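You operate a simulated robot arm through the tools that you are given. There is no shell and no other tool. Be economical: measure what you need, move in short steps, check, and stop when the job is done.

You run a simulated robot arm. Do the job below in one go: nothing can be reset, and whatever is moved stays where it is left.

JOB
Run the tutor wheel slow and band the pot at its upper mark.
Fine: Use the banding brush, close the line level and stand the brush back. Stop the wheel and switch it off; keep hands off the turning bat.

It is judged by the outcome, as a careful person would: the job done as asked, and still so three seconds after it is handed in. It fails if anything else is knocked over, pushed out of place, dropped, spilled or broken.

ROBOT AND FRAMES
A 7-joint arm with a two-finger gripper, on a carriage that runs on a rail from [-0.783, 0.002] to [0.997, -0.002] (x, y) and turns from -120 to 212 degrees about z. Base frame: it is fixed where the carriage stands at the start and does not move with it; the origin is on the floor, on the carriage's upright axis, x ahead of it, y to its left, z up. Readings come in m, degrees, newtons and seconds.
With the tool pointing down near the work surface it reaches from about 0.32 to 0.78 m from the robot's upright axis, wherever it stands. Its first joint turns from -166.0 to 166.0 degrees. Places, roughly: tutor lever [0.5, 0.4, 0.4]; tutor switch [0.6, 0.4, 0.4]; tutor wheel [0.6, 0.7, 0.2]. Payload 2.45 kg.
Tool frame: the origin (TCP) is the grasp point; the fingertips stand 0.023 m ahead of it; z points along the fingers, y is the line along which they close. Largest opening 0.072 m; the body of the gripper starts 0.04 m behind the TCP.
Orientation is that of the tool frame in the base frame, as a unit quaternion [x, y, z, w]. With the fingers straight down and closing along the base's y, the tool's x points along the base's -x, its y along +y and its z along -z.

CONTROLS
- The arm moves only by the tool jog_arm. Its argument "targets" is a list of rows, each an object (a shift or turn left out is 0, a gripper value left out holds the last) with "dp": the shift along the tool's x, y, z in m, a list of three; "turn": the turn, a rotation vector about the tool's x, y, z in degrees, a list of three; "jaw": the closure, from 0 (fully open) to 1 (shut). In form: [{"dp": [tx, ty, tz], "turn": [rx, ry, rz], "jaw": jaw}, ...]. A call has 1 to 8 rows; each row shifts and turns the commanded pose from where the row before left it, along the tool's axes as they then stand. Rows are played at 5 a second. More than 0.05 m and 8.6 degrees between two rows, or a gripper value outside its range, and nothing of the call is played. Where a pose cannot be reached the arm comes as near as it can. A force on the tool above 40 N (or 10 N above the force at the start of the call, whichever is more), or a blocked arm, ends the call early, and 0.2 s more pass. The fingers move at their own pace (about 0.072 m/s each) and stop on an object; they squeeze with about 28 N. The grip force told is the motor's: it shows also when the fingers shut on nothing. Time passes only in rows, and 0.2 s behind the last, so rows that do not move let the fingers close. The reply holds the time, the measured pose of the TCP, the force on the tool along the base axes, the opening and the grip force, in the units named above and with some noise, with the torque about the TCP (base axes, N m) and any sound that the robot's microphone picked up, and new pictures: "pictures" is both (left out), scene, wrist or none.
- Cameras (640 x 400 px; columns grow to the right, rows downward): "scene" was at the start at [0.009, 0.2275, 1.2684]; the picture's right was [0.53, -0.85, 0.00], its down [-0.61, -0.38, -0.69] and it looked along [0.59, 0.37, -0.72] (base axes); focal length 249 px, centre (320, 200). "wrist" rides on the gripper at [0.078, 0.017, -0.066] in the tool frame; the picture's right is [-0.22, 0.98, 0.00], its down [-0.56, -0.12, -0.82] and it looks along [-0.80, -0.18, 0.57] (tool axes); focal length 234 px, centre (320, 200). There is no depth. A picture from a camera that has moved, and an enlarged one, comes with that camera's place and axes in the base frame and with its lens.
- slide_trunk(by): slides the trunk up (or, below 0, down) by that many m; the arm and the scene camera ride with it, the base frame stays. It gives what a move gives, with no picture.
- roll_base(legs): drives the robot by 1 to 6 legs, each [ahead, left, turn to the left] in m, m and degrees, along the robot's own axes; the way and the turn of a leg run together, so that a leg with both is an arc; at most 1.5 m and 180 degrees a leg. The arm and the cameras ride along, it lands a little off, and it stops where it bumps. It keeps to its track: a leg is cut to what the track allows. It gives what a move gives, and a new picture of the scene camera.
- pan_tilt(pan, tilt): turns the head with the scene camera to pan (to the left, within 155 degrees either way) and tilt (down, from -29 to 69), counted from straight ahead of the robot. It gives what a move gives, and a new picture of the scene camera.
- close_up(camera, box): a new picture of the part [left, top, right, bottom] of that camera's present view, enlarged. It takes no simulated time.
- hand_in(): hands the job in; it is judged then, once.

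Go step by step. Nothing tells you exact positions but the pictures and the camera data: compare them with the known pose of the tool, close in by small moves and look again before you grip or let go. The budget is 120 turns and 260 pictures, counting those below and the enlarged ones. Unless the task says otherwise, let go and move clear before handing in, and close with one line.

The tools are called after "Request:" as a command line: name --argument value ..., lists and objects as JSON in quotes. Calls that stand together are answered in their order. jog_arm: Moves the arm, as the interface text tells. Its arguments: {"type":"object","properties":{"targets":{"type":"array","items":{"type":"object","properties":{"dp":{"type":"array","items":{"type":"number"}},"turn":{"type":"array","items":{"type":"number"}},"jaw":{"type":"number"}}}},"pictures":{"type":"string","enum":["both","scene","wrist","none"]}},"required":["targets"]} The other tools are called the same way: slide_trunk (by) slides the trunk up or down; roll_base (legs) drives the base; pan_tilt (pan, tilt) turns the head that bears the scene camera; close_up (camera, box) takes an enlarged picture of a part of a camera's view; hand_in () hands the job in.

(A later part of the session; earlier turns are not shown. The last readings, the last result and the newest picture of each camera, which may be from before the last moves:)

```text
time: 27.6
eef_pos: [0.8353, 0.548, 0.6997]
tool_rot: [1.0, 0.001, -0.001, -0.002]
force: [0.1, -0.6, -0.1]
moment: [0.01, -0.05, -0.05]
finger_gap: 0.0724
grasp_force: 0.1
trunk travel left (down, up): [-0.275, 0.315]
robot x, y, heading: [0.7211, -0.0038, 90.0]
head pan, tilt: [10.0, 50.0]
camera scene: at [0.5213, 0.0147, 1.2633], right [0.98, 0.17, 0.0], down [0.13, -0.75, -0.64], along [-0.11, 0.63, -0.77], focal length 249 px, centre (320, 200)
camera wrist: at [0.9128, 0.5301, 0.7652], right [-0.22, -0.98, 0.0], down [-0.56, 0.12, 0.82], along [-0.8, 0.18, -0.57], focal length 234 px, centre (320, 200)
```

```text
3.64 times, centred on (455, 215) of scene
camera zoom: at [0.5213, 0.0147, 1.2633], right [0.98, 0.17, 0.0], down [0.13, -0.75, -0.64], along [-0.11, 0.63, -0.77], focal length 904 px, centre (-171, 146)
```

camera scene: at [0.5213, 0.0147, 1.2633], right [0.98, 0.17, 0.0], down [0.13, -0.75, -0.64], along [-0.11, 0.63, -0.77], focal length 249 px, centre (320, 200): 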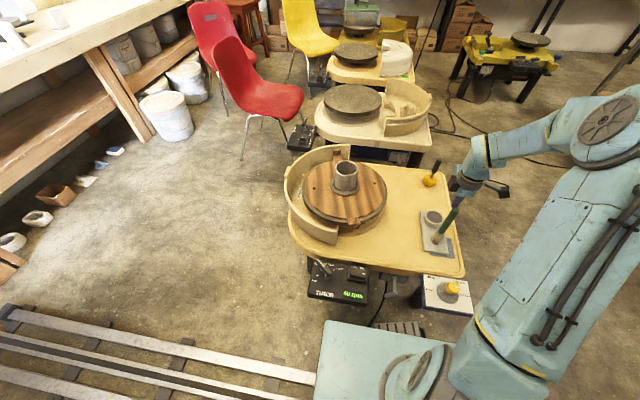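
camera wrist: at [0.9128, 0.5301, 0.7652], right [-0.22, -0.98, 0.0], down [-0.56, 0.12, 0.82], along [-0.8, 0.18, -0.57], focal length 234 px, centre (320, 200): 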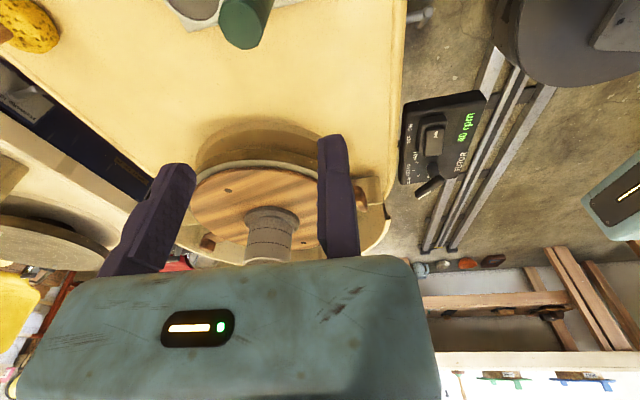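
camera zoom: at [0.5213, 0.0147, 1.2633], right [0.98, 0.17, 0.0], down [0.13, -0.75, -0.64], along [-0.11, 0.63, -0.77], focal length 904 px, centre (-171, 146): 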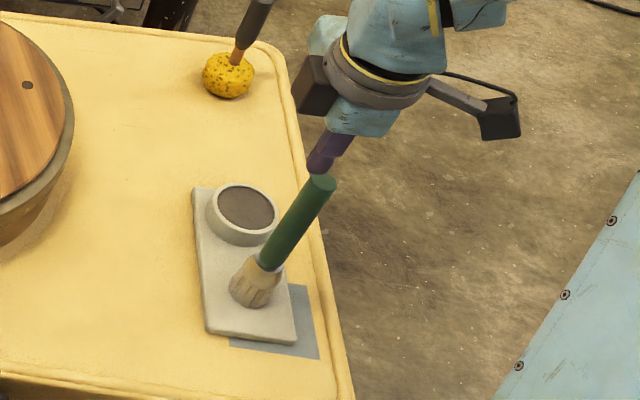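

Handle top is at about [0.876, 0.589, 0.61], diameter about 25 mm, standing upright. I'll move over it so the fixed finger passes just on its -y side, and check before going down.

Request:
jog_arm --targets '[{"dp": [0.0215, -0.0122, 0]}, {"dp": [0.0212, -0.0123, 0]}, {"dp": [0, 0, 0.04]}, {}]'

Request:
close_up --camera "scene" --box '[410, 160, 500, 270]'

```text
time: 28.6
eef_pos: [0.8772, 0.5711, 0.6613]
tool_rot: [1.0, 0.0, 0.0, -0.002]
force: [-0.4, -0.8, 0.3]
moment: [0.0, 0.02, -0.02]
finger_gap: 0.072
grasp_force: 0.1
trunk travel left (down, up): [-0.275, 0.315]
robot x, y, heading: [0.7195, 0.0006, 89.9]
head pan, tilt: [10.0, 50.0]
camera scene: at [0.5212, 0.0147, 1.2633], right [0.98, 0.17, 0.0], down [0.13, -0.75, -0.64], along [-0.11, 0.63, -0.77], focal length 249 px, centre (320, 200)
camera wrist: at [0.954, 0.5532, 0.7253], right [-0.22, -0.98, 0.0], down [-0.56, 0.12, 0.82], along [-0.8, 0.18, -0.57], focal length 234 px, centre (320, 200)
```

scene: 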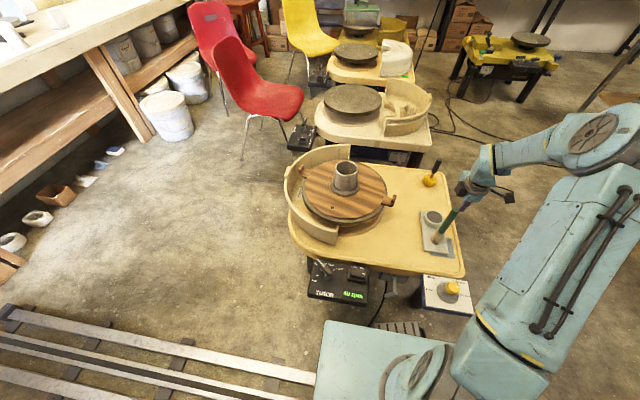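
wrist: 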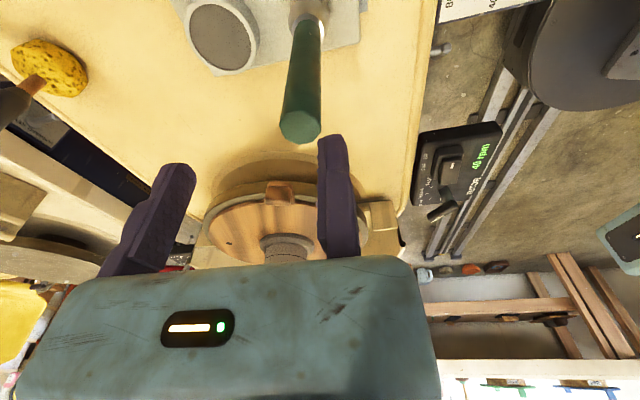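

```text
3.64 times, centred on (455, 215) of scene
camera zoom: at [0.5212, 0.0147, 1.2633], right [0.98, 0.17, 0.0], down [0.13, -0.75, -0.64], along [-0.11, 0.63, -0.77], focal length 904 px, centre (-171, 146)
```

zoom: 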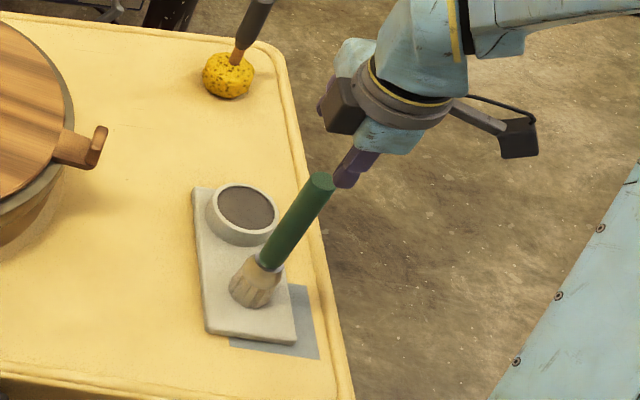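

The handle is a little nearer than I thought (axis y≈0.583), so I'll shift 5 mm to -y and then descend gently.

Request:
jog_arm --targets '[{"dp": [0, 0.0048, 0]}, {"dp": [0, 0, 0.012]}, {"dp": [0, 0, 0.012]}, {}]' --pictures "wrist"

Request:
close_up --camera "wrist" --box '[220, 50, 420, 175]'

```text
time: 29.6
eef_pos: [0.8771, 0.5667, 0.6368]
tool_rot: [1.0, 0.001, 0.0, -0.002]
force: [-1.3, -0.1, -0.2]
moment: [0.0, 0.0, 0.02]
finger_gap: 0.0717
grasp_force: 0.0
trunk travel left (down, up): [-0.275, 0.315]
robot x, y, heading: [0.7204, 0.0006, 90.0]
head pan, tilt: [10.0, 50.0]
camera wrist: at [0.954, 0.5488, 0.7018], right [-0.22, -0.98, 0.0], down [-0.56, 0.12, 0.82], along [-0.8, 0.18, -0.57], focal length 234 px, centre (320, 200)
```

wrist: 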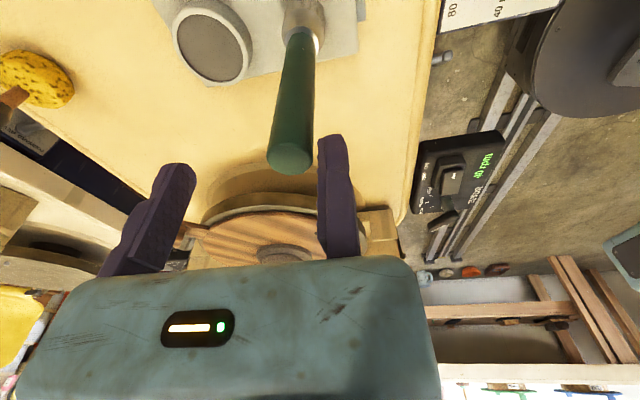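

```text
3.20 times, centred on (320, 112) of wrist
camera zoom: at [0.954, 0.5488, 0.7018], right [-0.22, -0.98, 0.0], down [-0.56, 0.12, 0.82], along [-0.8, 0.18, -0.57], focal length 749 px, centre (320, 480)
```

zoom: 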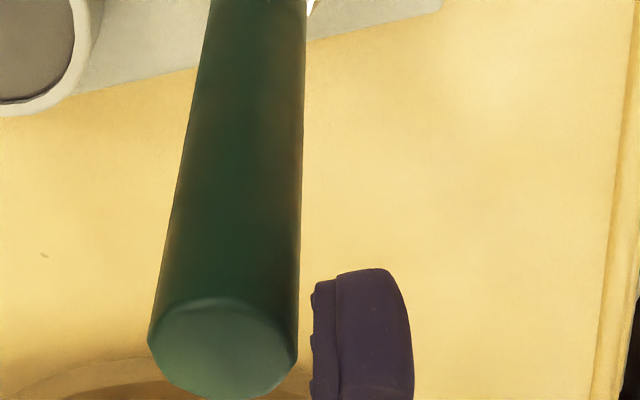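

Request:
jog_arm --targets '[{"dp": [-0.005, 0, 0]}, {"dp": [0, 0, 0.02]}, {"dp": [0, 0, 0.02]}, {"dp": [0, 0, 0.018]}, {}]'

Request:
close_up --camera "wrist" --box '[160, 50, 420, 215]'

```text
time: 30.8
eef_pos: [0.8711, 0.5672, 0.5797]
tool_rot: [1.0, 0.001, 0.0, -0.003]
force: [0.0, -0.3, 0.6]
moment: [0.0, 0.0, -0.03]
finger_gap: 0.072
grasp_force: 0.1
trunk travel left (down, up): [-0.275, 0.315]
robot x, y, heading: [0.7185, -0.0018, 89.9]
head pan, tilt: [10.0, 50.0]
camera scene: at [0.5212, 0.0147, 1.2633], right [0.98, 0.17, 0.0], down [0.13, -0.75, -0.64], along [-0.11, 0.63, -0.77], focal length 249 px, centre (320, 200)
camera wrist: at [0.949, 0.5495, 0.6435], right [-0.22, -0.98, 0.0], down [-0.56, 0.12, 0.82], along [-0.8, 0.18, -0.57], focal length 234 px, centre (320, 200)
```

scene: 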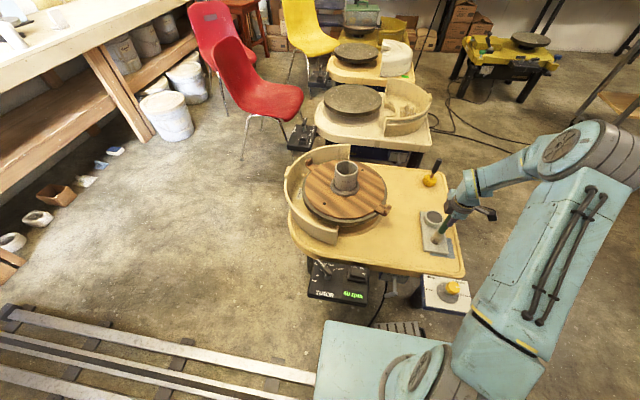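
wrist: 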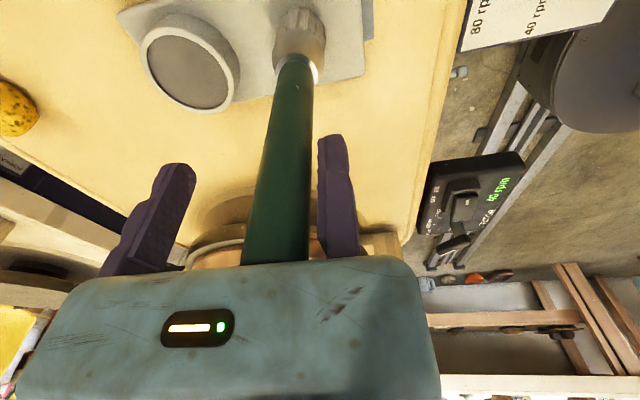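

```text
2.42 times, centred on (290, 132) of wrist
camera zoom: at [0.949, 0.5495, 0.6435], right [-0.22, -0.98, 0.0], down [-0.56, 0.12, 0.82], along [-0.8, 0.18, -0.57], focal length 568 px, centre (393, 364)
```

zoom: 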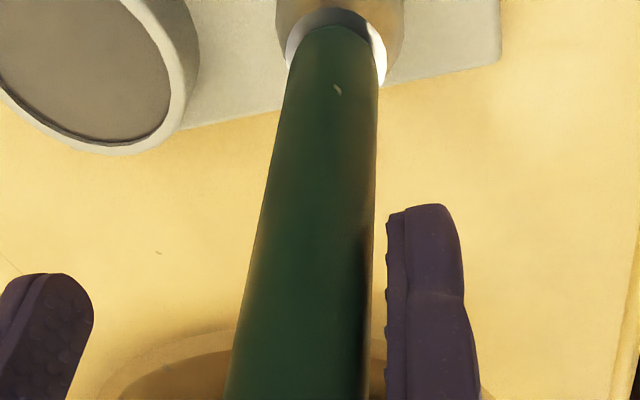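

The handle is between the pads. I'll ease the fixed finger 3 mm over to touch it, then close.

Request:
jog_arm --targets '[{"dp": [0, -0.003, 0]}, {"jaw": 1}, {"jaw": 1}, {"jaw": 1}, {"jaw": 1}]'

Request:
close_up --camera "wrist" --box '[160, 0, 420, 165]'

```text
time: 31.9
eef_pos: [0.8715, 0.5705, 0.578]
tool_rot: [1.0, 0.0, 0.001, -0.002]
force: [0.0, 0.5, 0.2]
moment: [0.07, 0.0, -0.01]
finger_gap: 0.0229
grasp_force: 28.2
trunk travel left (down, up): [-0.275, 0.315]
robot x, y, heading: [0.7181, -0.004, 89.6]
head pan, tilt: [10.0, 50.0]
camera scene: at [0.5212, 0.0147, 1.2633], right [0.98, 0.17, 0.0], down [0.13, -0.75, -0.64], along [-0.11, 0.63, -0.77], focal length 249 px, centre (320, 200)
camera wrist: at [0.9489, 0.5528, 0.6436], right [-0.22, -0.98, 0.0], down [-0.56, 0.12, 0.82], along [-0.8, 0.18, -0.57], focal length 234 px, centre (320, 200)
```

scene: 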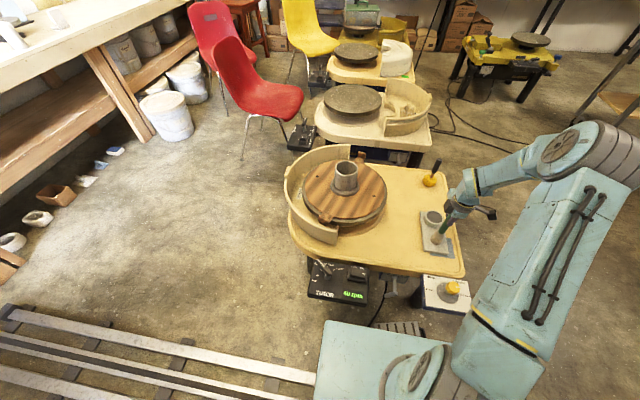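
wrist: 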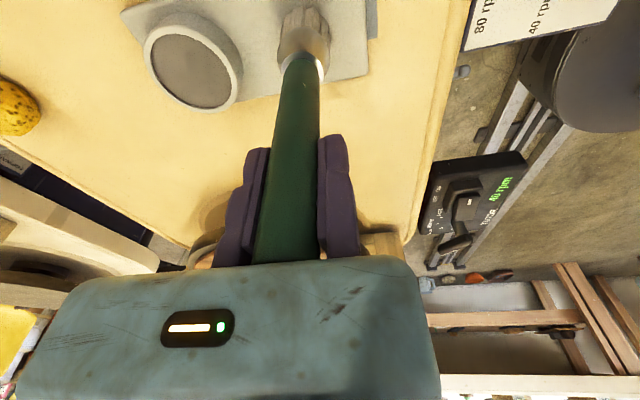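

```text
2.42 times, centred on (290, 82) of wrist
camera zoom: at [0.9489, 0.5528, 0.6436], right [-0.22, -0.98, 0.0], down [-0.56, 0.12, 0.82], along [-0.8, 0.18, -0.57], focal length 568 px, centre (393, 485)
```

zoom: 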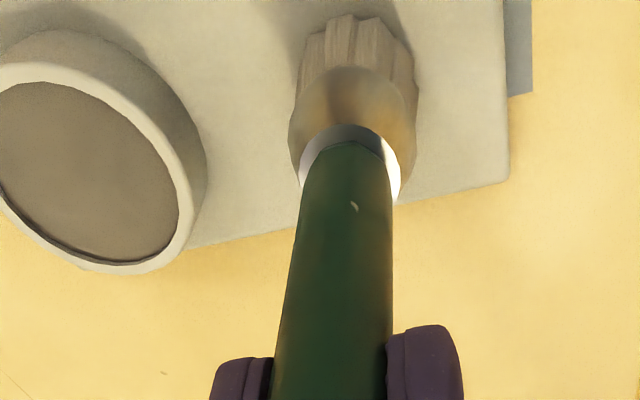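

Brush held firmly (23 mm handle). I'll lift it straight up, move it over the slip cup beside it, and check the alignment for loading the brush.

Request:
jog_arm --targets '[{"dp": [0, 0, -0.02]}, {"dp": [0, 0, -0.03]}, {"dp": [0, 0, -0.03]}, {"dp": [0, -0.035, 0]}, {"dp": [0, -0.035, 0]}, {"dp": [0, -0.035, 0]}, {}]'

Request:
close_up --camera "wrist" --box '[200, 0, 440, 150]'

Request:
close_up --camera "scene" --box '[400, 150, 500, 270]'

```text
time: 33.5
eef_pos: [0.8715, 0.675, 0.6596]
tool_rot: [1.0, 0.001, 0.0, -0.001]
force: [0.4, -0.7, -1.0]
moment: [-0.03, 0.02, 0.0]
finger_gap: 0.0233
grasp_force: 28.1
trunk travel left (down, up): [-0.275, 0.315]
robot x, y, heading: [0.718, -0.0031, 90.0]
head pan, tilt: [10.0, 50.0]
camera scene: at [0.5212, 0.0148, 1.2633], right [0.98, 0.17, 0.0], down [0.13, -0.75, -0.64], along [-0.11, 0.63, -0.77], focal length 249 px, centre (320, 200)
camera wrist: at [0.9489, 0.6572, 0.7244], right [-0.22, -0.98, 0.0], down [-0.56, 0.12, 0.82], along [-0.8, 0.18, -0.57], focal length 234 px, centre (320, 200)
```

scene: 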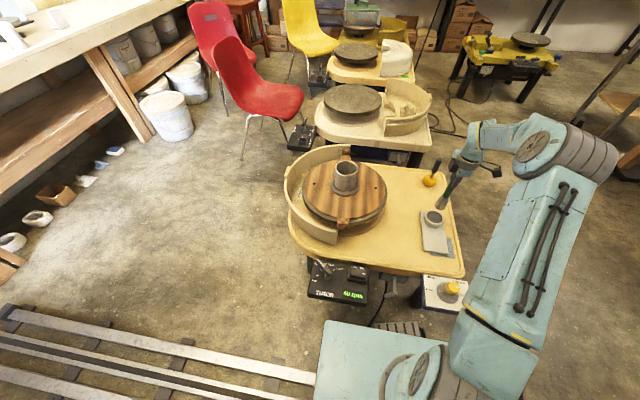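
wrist: 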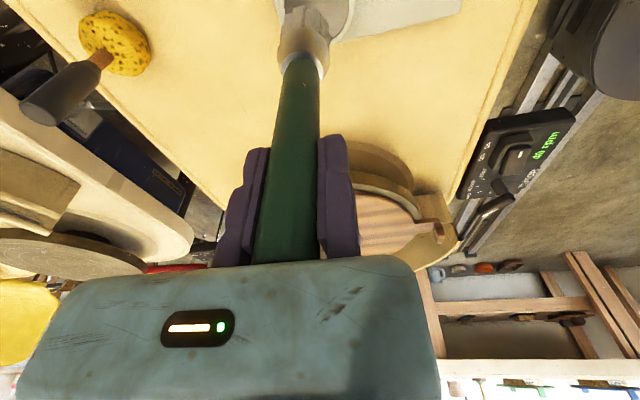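

```text
2.67 times, centred on (320, 75) of wrist
camera zoom: at [0.9489, 0.6572, 0.7244], right [-0.22, -0.98, 0.0], down [-0.56, 0.12, 0.82], along [-0.8, 0.18, -0.57], focal length 624 px, centre (320, 533)
```

zoom: 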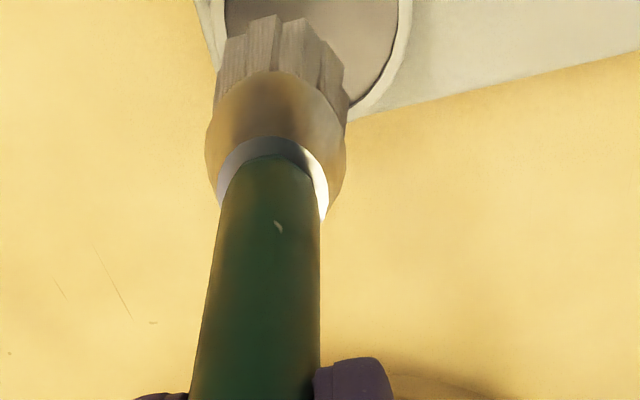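

```text
3.33 times, centred on (450, 210) of scene
camera zoom: at [0.5212, 0.0148, 1.2633], right [0.98, 0.17, 0.0], down [0.13, -0.75, -0.64], along [-0.11, 0.63, -0.77], focal length 829 px, centre (-113, 167)
```

zoom: 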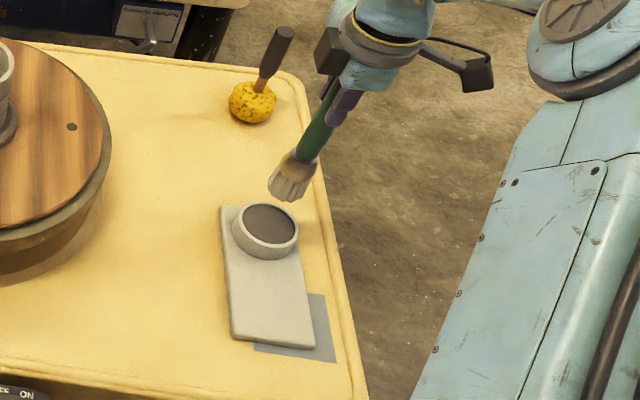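

The cup centre works out at about [0.877, 0.677], with its slip surface near z 0.445. I'll shift to centre over it and lower gently.

Request:
jog_arm --targets '[{"dp": [0.0055, 0.0095, 0]}, {"dp": [0, 0, 0.02]}, {"dp": [0, 0, 0.02]}, {}]'

Request:
close_up --camera "wrist" --box '[200, 0, 440, 150]'

Request:
close_up --camera "scene" --box '[410, 180, 470, 250]'

```text
time: 34.5
eef_pos: [0.8775, 0.6645, 0.6189]
tool_rot: [1.0, 0.001, 0.0, -0.001]
force: [0.0, 0.4, -0.7]
moment: [-0.04, 0.01, 0.0]
finger_gap: 0.0229
grasp_force: 28.0
trunk travel left (down, up): [-0.275, 0.315]
robot x, y, heading: [0.7208, -0.0001, 90.1]
head pan, tilt: [10.0, 50.0]
camera scene: at [0.5212, 0.0148, 1.2633], right [0.98, 0.17, 0.0], down [0.13, -0.75, -0.64], along [-0.11, 0.63, -0.77], focal length 249 px, centre (320, 200)
camera wrist: at [0.9547, 0.6479, 0.6839], right [-0.22, -0.98, 0.0], down [-0.56, 0.12, 0.82], along [-0.8, 0.18, -0.57], focal length 234 px, centre (320, 200)
```

scene: 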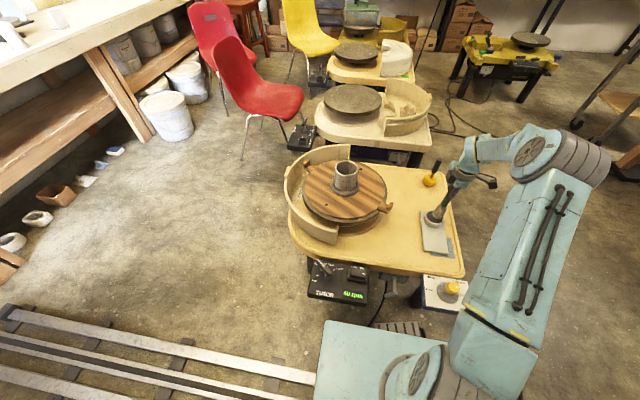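
wrist: 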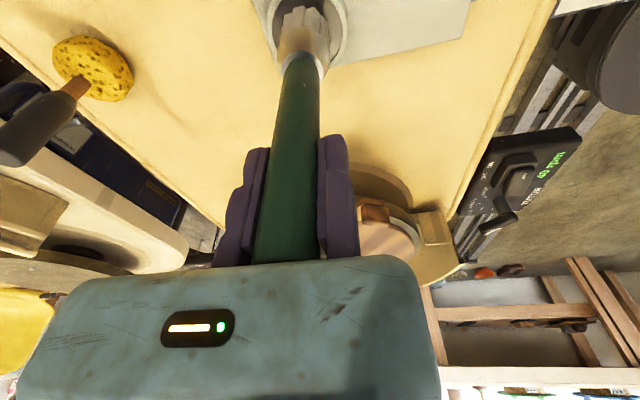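

```text
2.67 times, centred on (320, 75) of wrist
camera zoom: at [0.9547, 0.6479, 0.6839], right [-0.22, -0.98, 0.0], down [-0.56, 0.12, 0.82], along [-0.8, 0.18, -0.57], focal length 624 px, centre (320, 533)
```

zoom: 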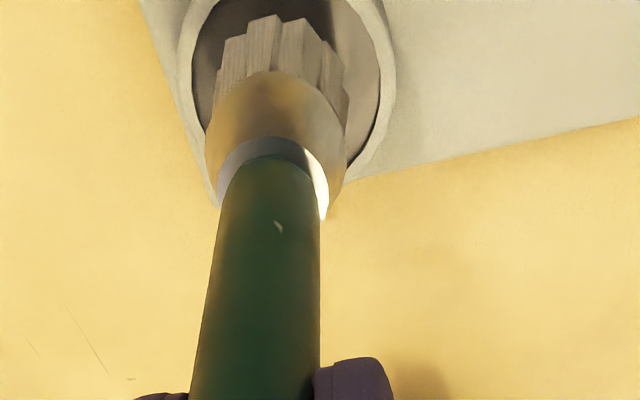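

```text
5.71 times, centred on (440, 215) of scene
camera zoom: at [0.5212, 0.0148, 1.2633], right [0.98, 0.17, 0.0], down [0.13, -0.75, -0.64], along [-0.11, 0.63, -0.77], focal length 1421 px, centre (-366, 114)
```

zoom: 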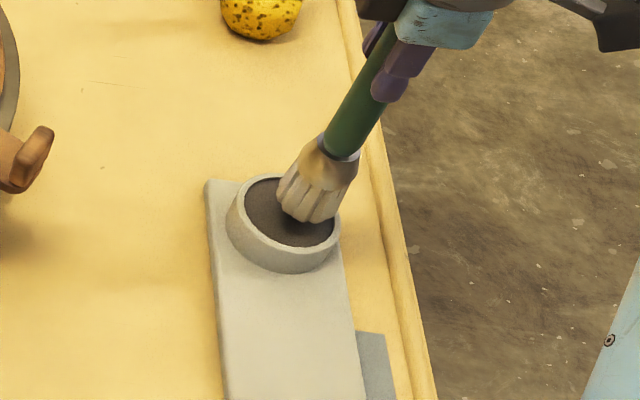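

Request:
jog_arm --targets '[{"dp": [0, 0, 0.01]}, {"dp": [0, 0, 0.008]}, {}]'

Request:
close_up --camera "wrist" --box '[200, 0, 440, 150]'

Request:
close_up --camera "scene" --box '[410, 180, 470, 250]'

```text
time: 35.4
eef_pos: [0.8768, 0.6662, 0.6023]
tool_rot: [1.0, 0.0, 0.001, -0.002]
force: [-0.2, -1.6, 2.4]
moment: [-0.18, 0.09, 0.03]
finger_gap: 0.0229
grasp_force: 27.9
trunk travel left (down, up): [-0.275, 0.315]
robot x, y, heading: [0.7204, -0.0035, 89.7]
head pan, tilt: [10.0, 50.0]
camera scene: at [0.5212, 0.0145, 1.2633], right [0.98, 0.17, 0.0], down [0.13, -0.75, -0.64], along [-0.11, 0.63, -0.77], focal length 249 px, centre (320, 200)
camera wrist: at [0.9547, 0.648, 0.6666], right [-0.22, -0.98, 0.0], down [-0.56, 0.12, 0.82], along [-0.8, 0.18, -0.57], focal length 234 px, centre (320, 200)
```

scene: 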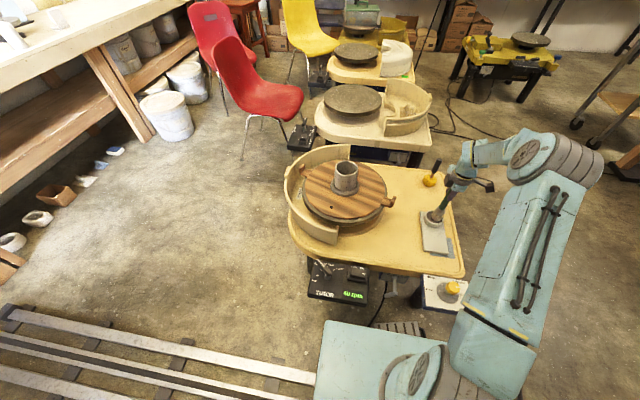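
wrist: 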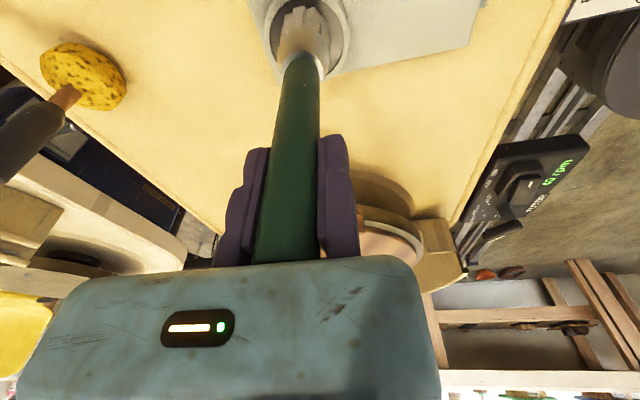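

```text
2.67 times, centred on (320, 75) of wrist
camera zoom: at [0.9547, 0.648, 0.6666], right [-0.22, -0.98, 0.0], down [-0.56, 0.12, 0.82], along [-0.8, 0.18, -0.57], focal length 624 px, centre (320, 533)
```

zoom: 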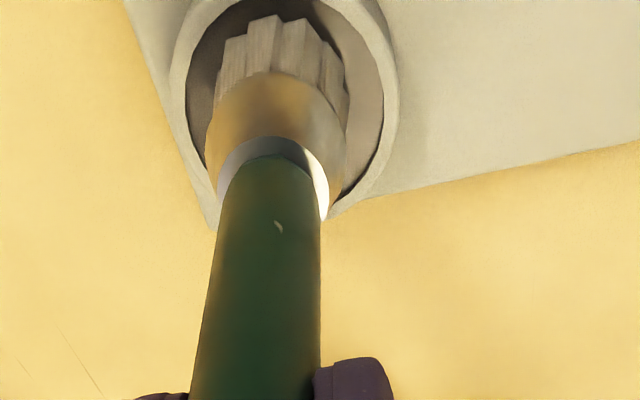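

```text
5.71 times, centred on (440, 215) of scene
camera zoom: at [0.5212, 0.0145, 1.2633], right [0.98, 0.17, 0.0], down [0.13, -0.75, -0.64], along [-0.11, 0.63, -0.77], focal length 1421 px, centre (-366, 114)
```

zoom: 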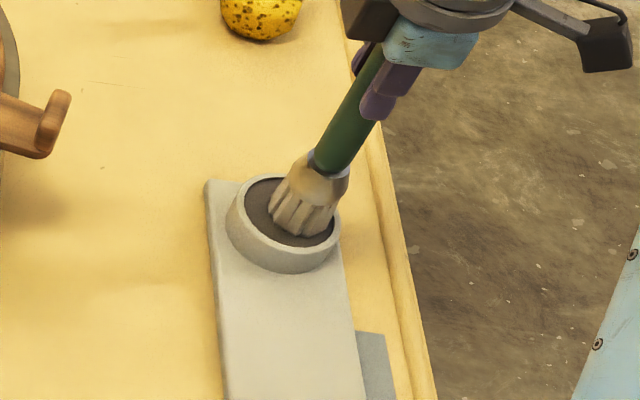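

Force rose to about 2–3 N, so the tip has touched the slip surface and I won't press further. I'll lift out, draw back over clear table, then tilt the brush level towards the pot.

Request:
jog_arm --targets '[{"dp": [0, 0, -0.03]}, {"dp": [0, 0, -0.04]}, {"dp": [0, 0, -0.05]}, {"dp": [-0.026, 0.04, 0]}, {"dp": [-0.026, 0.04, 0]}, {"dp": [-0.026, 0.04, 0]}, {"turn": [0, 0, -8.5]}, {"turn": [0, 0, -8.5]}]' --pictures "none"

Request:
jog_arm --targets '[{"turn": [8.4, 0, 0]}, {"turn": [8.4, 0, 0]}, {"turn": [8.4, 0, 0]}, {"turn": [8.4, 0, 0]}, {"turn": [8.4, 0, 0]}, {"turn": [8.4, 0, 0]}, {"turn": [8.4, 0, 0]}, {}]'

```text
time: 37.1
eef_pos: [0.7994, 0.5458, 0.7211]
tool_rot: [0.989, 0.149, 0.0, -0.001]
force: [0.0, -1.1, -1.3]
moment: [0.04, 0.03, 0.01]
finger_gap: 0.0228
grasp_force: 28.4
trunk travel left (down, up): [-0.275, 0.315]
robot x, y, heading: [0.7206, -0.0019, 89.9]
head pan, tilt: [10.0, 50.0]
```

```text
time: 39.0
eef_pos: [0.798, 0.5449, 0.7219]
tool_rot: [0.861, 0.129, -0.074, -0.487]
force: [0.3, 1.0, -1.1]
moment: [-0.11, -0.01, 0.01]
finger_gap: 0.0232
grasp_force: 28.2
trunk travel left (down, up): [-0.275, 0.315]
robot x, y, heading: [0.7175, -0.0026, 89.8]
head pan, tilt: [10.0, 50.0]
camera scene: at [0.5212, 0.0148, 1.2633], right [0.98, 0.17, 0.0], down [0.13, -0.75, -0.64], along [-0.11, 0.63, -0.77], focal length 249 px, centre (320, 200)
camera wrist: at [0.8921, 0.5055, 0.7389], right [-0.06, -0.54, -0.84], down [-0.35, -0.77, 0.53], along [-0.94, 0.32, -0.14], focal length 234 px, centre (320, 200)
```

scene: 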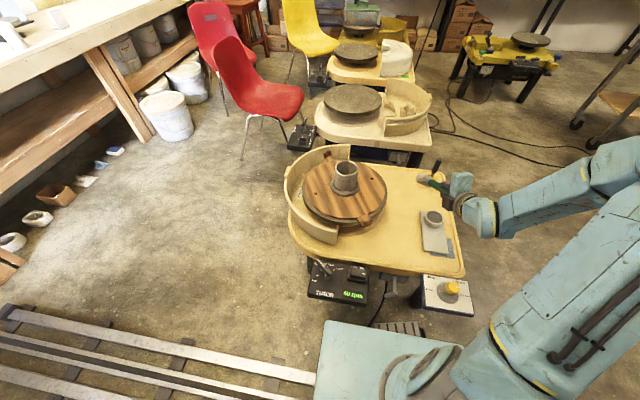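
wrist: 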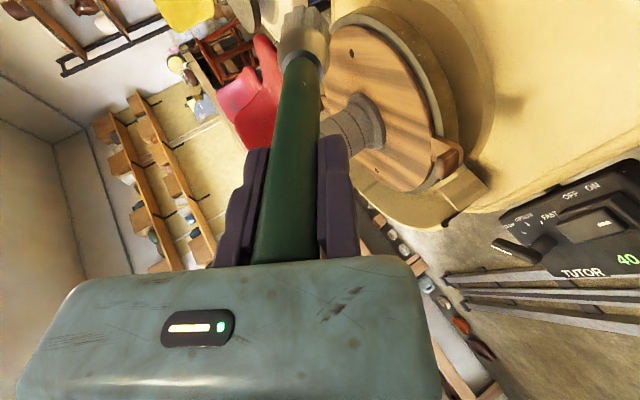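

Tilt is going the right way. I'll finish to level, then traverse towards the pot while staying above it.

Request:
jog_arm --targets '[{"turn": [8.0, 0, 0]}, {"turn": [8.0, 0, 0]}, {"turn": [8.0, 0, 0]}, {"turn": [7.2, 0, 0]}, {}]' --pictures "none"

Request:
jog_arm --targets '[{"dp": [-0.047, 0, 0]}, {"dp": [-0.047, 0, 0]}, {"dp": [-0.047, 0, 0]}, {"dp": [-0.047, 0, 0]}, {"dp": [-0.046, 0, 0]}, {}]'

```text
time: 40.1
eef_pos: [0.7994, 0.5457, 0.7203]
tool_rot: [-0.698, -0.104, 0.105, 0.7]
force: [0.3, 0.3, -1.2]
moment: [-0.11, -0.05, 0.01]
finger_gap: 0.0229
grasp_force: 28.4
trunk travel left (down, up): [-0.275, 0.315]
robot x, y, heading: [0.7185, -0.002, 89.8]
head pan, tilt: [10.0, 50.0]
```

```text
time: 41.5
eef_pos: [0.5737, 0.499, 0.7135]
tool_rot: [-0.698, -0.106, 0.105, 0.7]
force: [0.7, 0.8, -1.6]
moment: [-0.13, 0.01, 0.0]
finger_gap: 0.0229
grasp_force: 27.8
out of reach, approached as far as the arm can: row 3, 4
trunk travel left (down, up): [-0.275, 0.315]
robot x, y, heading: [0.7165, 0.0003, 89.8]
head pan, tilt: [10.0, 50.0]
camera scene: at [0.5212, 0.0147, 1.2633], right [0.98, 0.17, 0.0], down [0.13, -0.75, -0.64], along [-0.11, 0.63, -0.77], focal length 249 px, centre (320, 200)
camera wrist: at [0.6665, 0.4587, 0.6949], right [-0.21, -0.06, -0.98], down [-0.29, -0.95, 0.12], along [-0.93, 0.31, 0.18], focal length 234 px, centre (320, 200)
```

scene: 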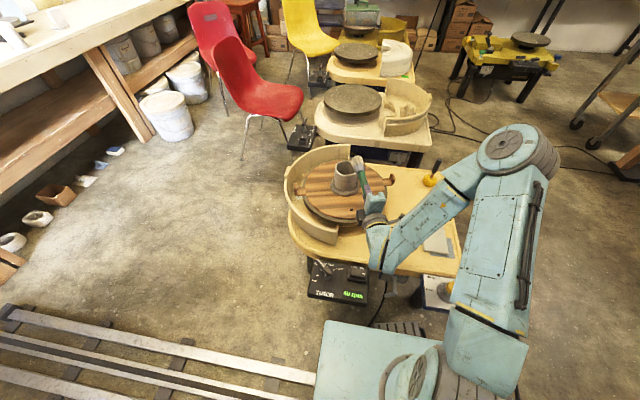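
wrist: 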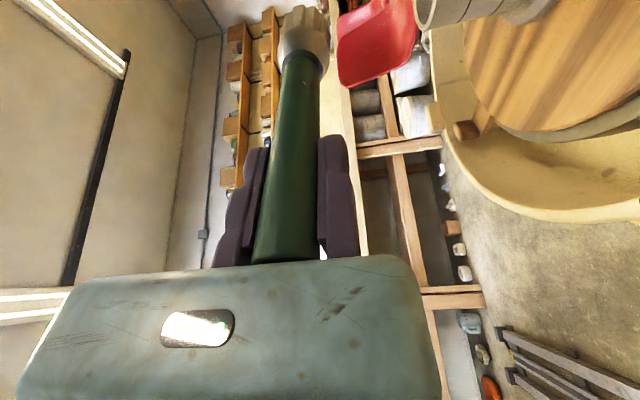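

The arm is too folded here, so I'll shift the carriage about 0.22 m to +x and come in on the pot from a more open angle. That also keeps clear of the splash pan.

Request:
roll_base --legs '[[0, -0.23, 0]]'

Request:
jog_arm --targets '[{"turn": [0, -7, 0]}, {"turn": [0, -7, 0]}, {"turn": [0, -7, 0]}, {}]'

```text
time: 43.3
eef_pos: [0.8039, 0.4994, 0.7121]
tool_rot: [-0.698, -0.104, 0.105, 0.701]
force: [0.4, 0.4, -1.5]
moment: [-0.08, 0.01, -0.01]
finger_gap: 0.023
grasp_force: 27.6
trunk travel left (down, up): [-0.275, 0.315]
robot x, y, heading: [0.9489, -0.0049, 89.8]
head pan, tilt: [10.0, 50.0]
camera scene: at [0.7514, 0.0144, 1.2633], right [0.99, 0.17, 0.0], down [0.13, -0.75, -0.64], along [-0.11, 0.63, -0.77], focal length 249 px, centre (320, 200)
```

scene: 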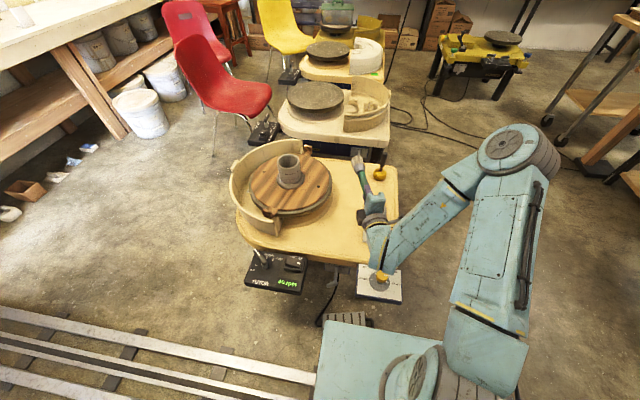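

```text
time: 44.3
eef_pos: [0.8034, 0.4978, 0.7121]
tool_rot: [-0.668, -0.232, 0.231, 0.669]
force: [0.1, 0.0, -1.0]
moment: [-0.1, -0.06, 0.02]
finger_gap: 0.023
grasp_force: 28.2
trunk travel left (down, up): [-0.275, 0.315]
robot x, y, heading: [0.9505, 0.0003, 89.8]
head pan, tilt: [10.0, 50.0]
camera scene: at [0.7515, 0.0144, 1.2633], right [0.99, 0.17, 0.0], down [0.13, -0.75, -0.64], along [-0.11, 0.63, -0.77], focal length 249 px, centre (320, 200)
camera wrist: at [0.9054, 0.4945, 0.6948], right [-0.17, -0.13, -0.98], down [0.06, -0.99, 0.12], along [-0.98, -0.04, 0.18], focal length 234 px, centre (320, 200)
```

scene: 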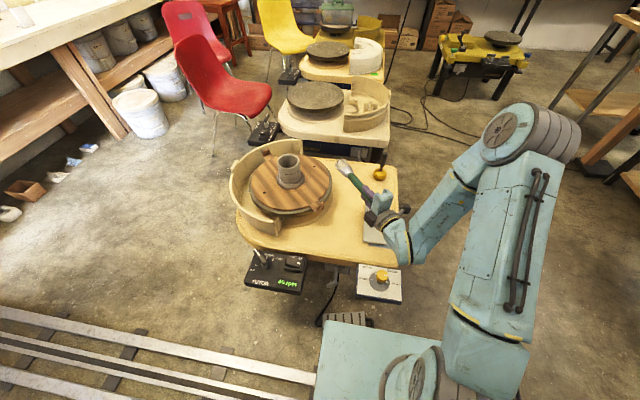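
wrist: 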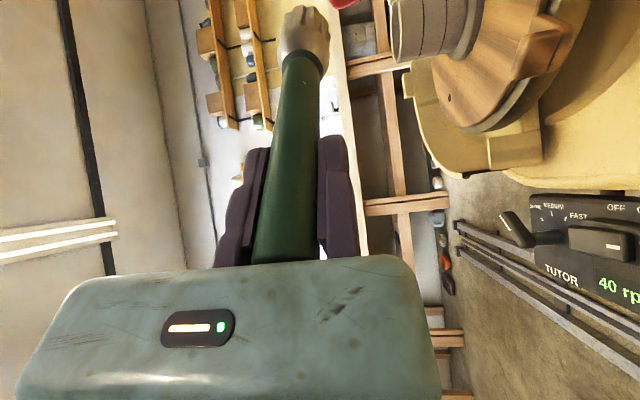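

Tool now points level at azimuth 128°, right for the pot. I'll move to about 10 cm short of the pot wall and lower near mark height.

Request:
jog_arm --targets '[{"dp": [-0.033, 0, 0.022]}, {"dp": [-0.033, 0, 0.022]}, {"dp": [-0.032, 0, 0.022]}, {"dp": [0, 0.04, 0]}, {"dp": [0, 0.04, 0]}, {"dp": [0, 0.04, 0]}, {}]'

Request:
close_up --camera "scene" --box '[220, 130, 400, 250]'

Request:
close_up --camera "wrist" --box '[200, 0, 520, 200]'

```text
time: 45.9
eef_pos: [0.686, 0.4921, 0.5914]
tool_rot: [-0.667, -0.23, 0.23, 0.67]
force: [0.1, -0.1, -1.0]
moment: [-0.1, -0.07, -0.02]
finger_gap: 0.023
grasp_force: 28.2
trunk travel left (down, up): [-0.275, 0.315]
robot x, y, heading: [0.9496, -0.0043, 89.7]
head pan, tilt: [10.0, 50.0]
camera scene: at [0.7515, 0.0143, 1.2633], right [0.99, 0.17, 0.0], down [0.13, -0.75, -0.64], along [-0.11, 0.63, -0.77], focal length 249 px, centre (320, 200)
camera wrist: at [0.7869, 0.4867, 0.5752], right [-0.17, -0.13, -0.98], down [0.06, -0.99, 0.12], along [-0.98, -0.04, 0.18], focal length 234 px, centre (320, 200)
```

scene: 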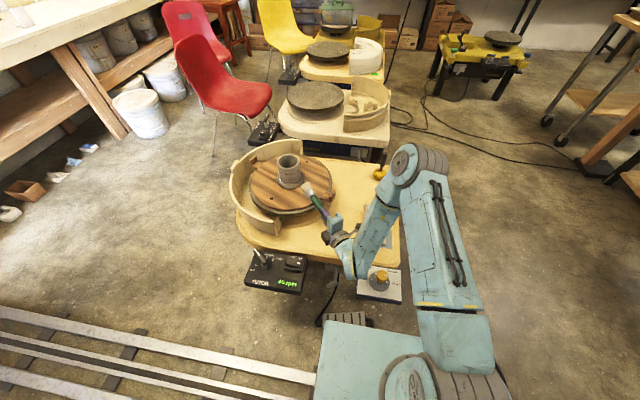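
wrist: 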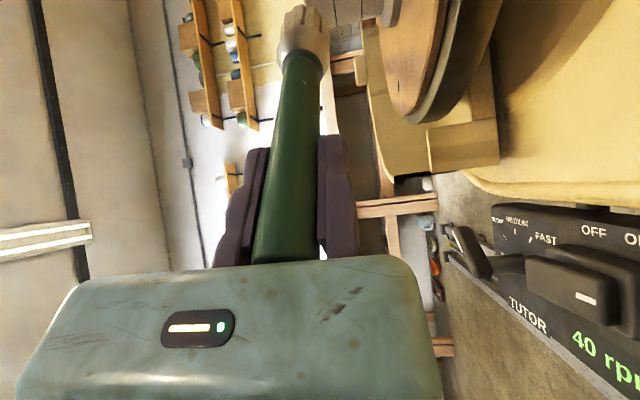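

```text
3.33 times, centred on (310, 190) of scene
camera zoom: at [0.7515, 0.0143, 1.2633], right [0.99, 0.17, 0.0], down [0.13, -0.75, -0.64], along [-0.11, 0.63, -0.77], focal length 829 px, centre (353, 233)
```

zoom: 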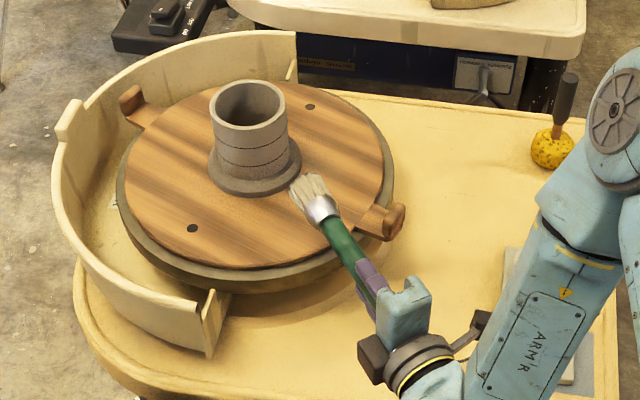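

```text
2.00 times, centred on (360, 100) of wrist
camera zoom: at [0.7869, 0.4867, 0.5752], right [-0.17, -0.13, -0.98], down [0.06, -0.99, 0.12], along [-0.98, -0.04, 0.18], focal length 468 px, centre (240, 400)
```

zoom: 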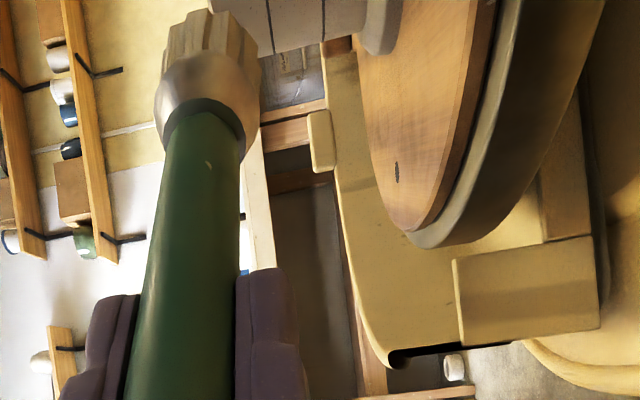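

Very good view: the wrist camera sees both marks beside the brush, and I put the upper mark at z≈0.582 and the brush axis at 0.603. I'll lower 21 mm and advance to about 15 mm short of the wall.

Request:
jog_arm --targets '[{"dp": [-0.003, 0.021, 0]}, {"dp": [0, 0, 0.03]}, {"dp": [0, 0, 0.03]}, {"dp": [0, 0, 0.022]}, {}]'

Request:
close_up --camera "scene" --box '[250, 140, 340, 200]'

Request:
close_up --camera "wrist" --box '[220, 0, 420, 125]'

```text
time: 47.1
eef_pos: [0.6324, 0.5542, 0.5722]
tool_rot: [-0.668, -0.23, 0.23, 0.669]
force: [-0.1, 0.0, -0.5]
moment: [-0.06, -0.08, 0.03]
finger_gap: 0.0232
grasp_force: 28.3
trunk travel left (down, up): [-0.275, 0.315]
robot x, y, heading: [0.9503, -0.0049, 89.8]
head pan, tilt: [10.0, 50.0]
camera scene: at [0.7515, 0.0144, 1.2633], right [0.99, 0.17, 0.0], down [0.13, -0.75, -0.64], along [-0.11, 0.63, -0.77], focal length 249 px, centre (320, 200)
camera wrist: at [0.7345, 0.55, 0.5543], right [-0.17, -0.13, -0.98], down [0.06, -0.99, 0.12], along [-0.98, -0.04, 0.18], focal length 234 px, centre (320, 200)
```

scene: 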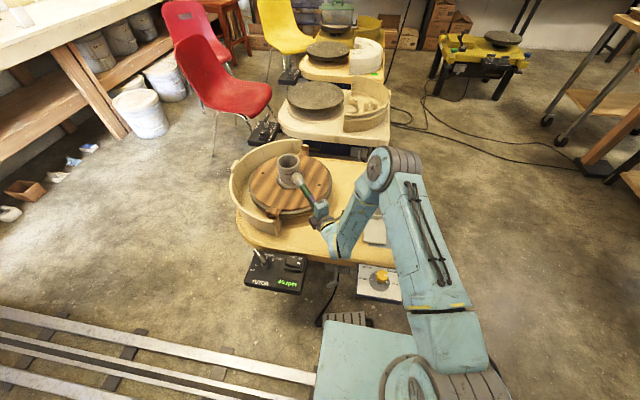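
wrist: 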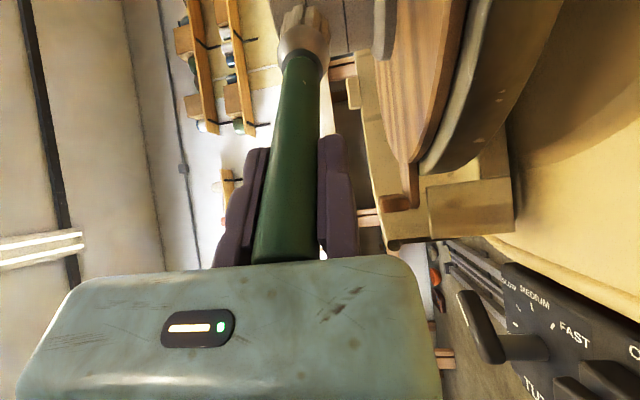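

```text
6.67 times, centred on (295, 170) of scene
camera zoom: at [0.7515, 0.0144, 1.2633], right [0.99, 0.17, 0.0], down [0.13, -0.75, -0.64], along [-0.11, 0.63, -0.77], focal length 1658 px, centre (487, 400)
```

zoom: 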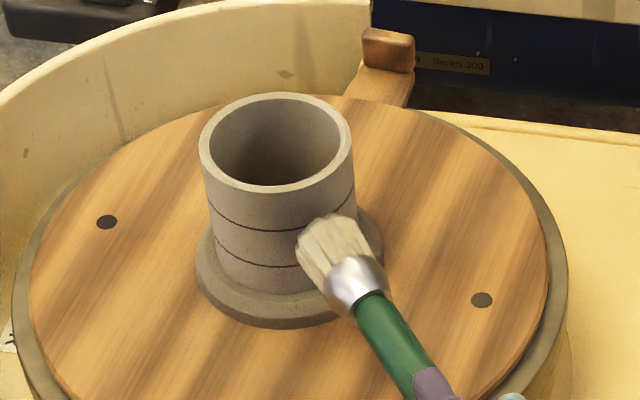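

```text
3.20 times, centred on (320, 62) of wrist
camera zoom: at [0.7345, 0.55, 0.5543], right [-0.17, -0.13, -0.98], down [0.06, -0.99, 0.12], along [-0.98, -0.04, 0.18], focal length 749 px, centre (320, 640)
```

zoom: 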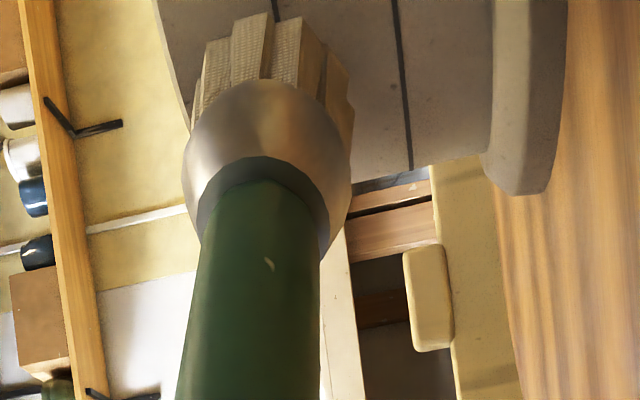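

The brush axis (z≈0.584) lines up with the upper mark, with about 16 mm of gap left. I'll advance most of it and look.

Request:
jog_arm --targets '[{"dp": [0, 0, 0.006]}, {"dp": [0, 0, 0.004]}, {}]'

Request:
close_up --camera "scene" --box '[260, 150, 320, 190]'

Request:
close_up --camera "wrist" --box '[220, 0, 420, 125]'

```text
time: 47.9
eef_pos: [0.627, 0.5611, 0.5715]
tool_rot: [-0.668, -0.231, 0.229, 0.669]
force: [0.3, 0.2, -1.9]
moment: [-0.1, -0.05, 0.01]
finger_gap: 0.0228
grasp_force: 27.9
trunk travel left (down, up): [-0.275, 0.315]
robot x, y, heading: [0.9524, -0.0016, 89.8]
head pan, tilt: [10.0, 50.0]
camera scene: at [0.7515, 0.0144, 1.2633], right [0.99, 0.17, 0.0], down [0.13, -0.75, -0.64], along [-0.11, 0.63, -0.77], focal length 249 px, centre (320, 200)
camera wrist: at [0.7284, 0.5576, 0.5543], right [-0.17, -0.13, -0.98], down [0.06, -0.99, 0.12], along [-0.98, -0.04, 0.18], focal length 234 px, centre (320, 200)
```

scene: 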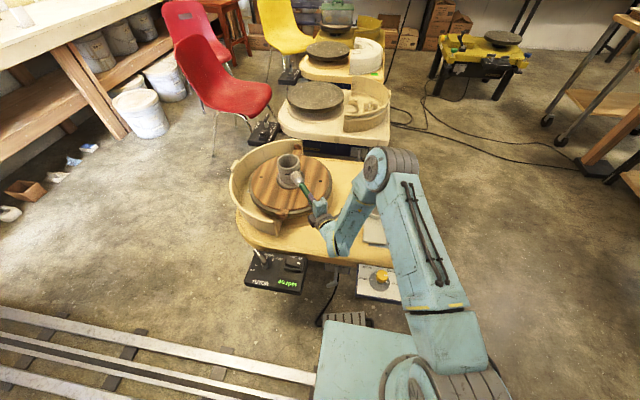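
wrist: 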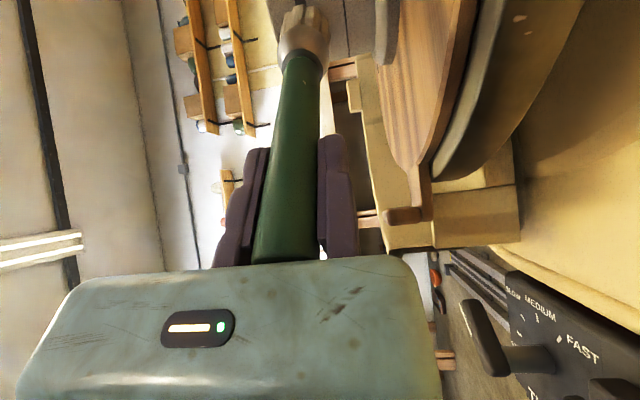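

```text
10.00 times, centred on (290, 170) of scene
camera zoom: at [0.7515, 0.0144, 1.2633], right [0.99, 0.17, 0.0], down [0.13, -0.75, -0.64], along [-0.11, 0.63, -0.77], focal length 2486 px, centre (620, 500)
```

zoom: 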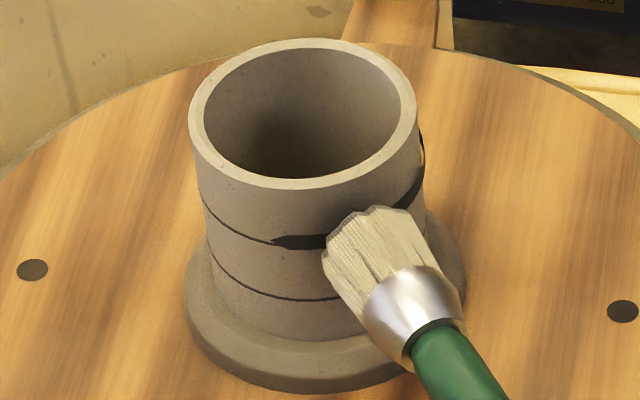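

```text
3.20 times, centred on (320, 62) of wrist
camera zoom: at [0.7284, 0.5576, 0.5543], right [-0.17, -0.13, -0.98], down [0.06, -0.99, 0.12], along [-0.98, -0.04, 0.18], focal length 749 px, centre (320, 640)
```

zoom: 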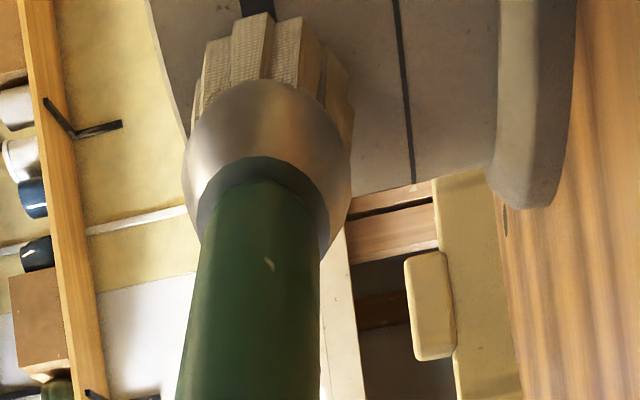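

Contact: a dark band is already being laid. I'll check its height against the mark closely before time moves on.

Request:
close_up --camera "scene" --box '[274, 158, 306, 180]'

Request:
close_up --camera "wrist" --box '[270, 0, 350, 50]'

```text
16.00 times, centred on (290, 169) of scene
camera zoom: at [0.7515, 0.0144, 1.2633], right [0.99, 0.17, 0.0], down [0.13, -0.75, -0.64], along [-0.11, 0.63, -0.77], focal length 3978 px, centre (800, 696)
```

zoom: 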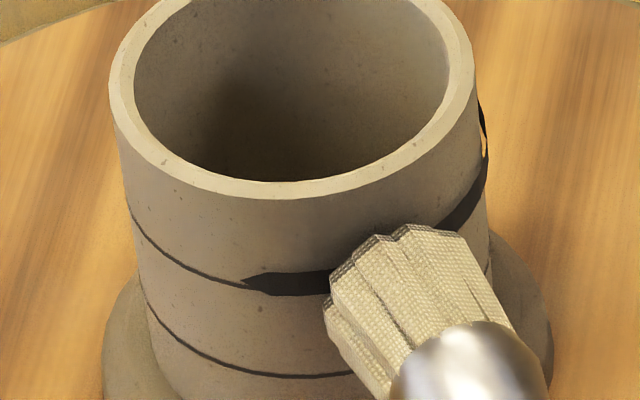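

```text
8.00 times, centred on (310, 25) of wrist
camera zoom: at [0.7284, 0.5576, 0.5543], right [-0.17, -0.13, -0.98], down [0.06, -0.99, 0.12], along [-0.98, -0.04, 0.18], focal length 1873 px, centre (400, 1600)
```

zoom: 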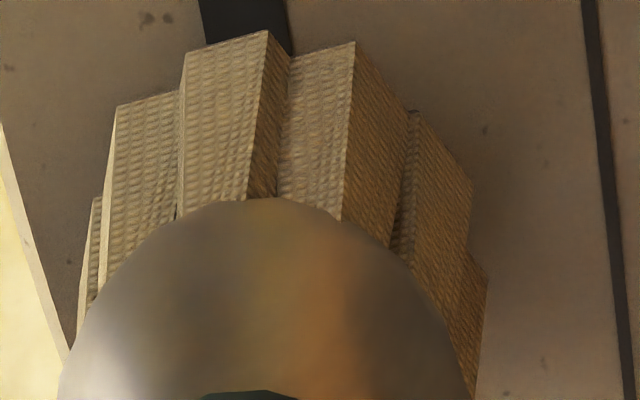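

The band is centred about 4 mm above the mark, with the mark at its lower edge. I'll ease down 2.5 mm at once and hold steady for full turns so it closes level on the mark.

Request:
jog_arm --targets '[{"dp": [0, 0.0025, 0.001]}, {}, {}, {}, {}, {}, {}, {}]' --pictures "none"

Request:
close_up --camera "scene" --box '[274, 158, 306, 180]'

```text
time: 49.7
eef_pos: [0.627, 0.563, 0.5697]
tool_rot: [-0.668, -0.231, 0.229, 0.669]
force: [-0.2, 0.9, -1.2]
moment: [-0.12, -0.07, 0.01]
finger_gap: 0.023
grasp_force: 28.1
trunk travel left (down, up): [-0.275, 0.315]
robot x, y, heading: [0.9519, 0.0022, 89.9]
head pan, tilt: [10.0, 50.0]
```

```text
16.00 times, centred on (290, 169) of scene
camera zoom: at [0.7515, 0.0144, 1.2633], right [0.99, 0.17, 0.0], down [0.13, -0.75, -0.64], along [-0.11, 0.63, -0.77], focal length 3978 px, centre (800, 696)
```

zoom: 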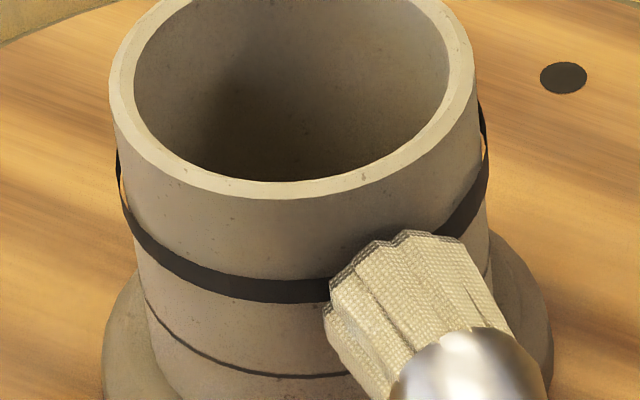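

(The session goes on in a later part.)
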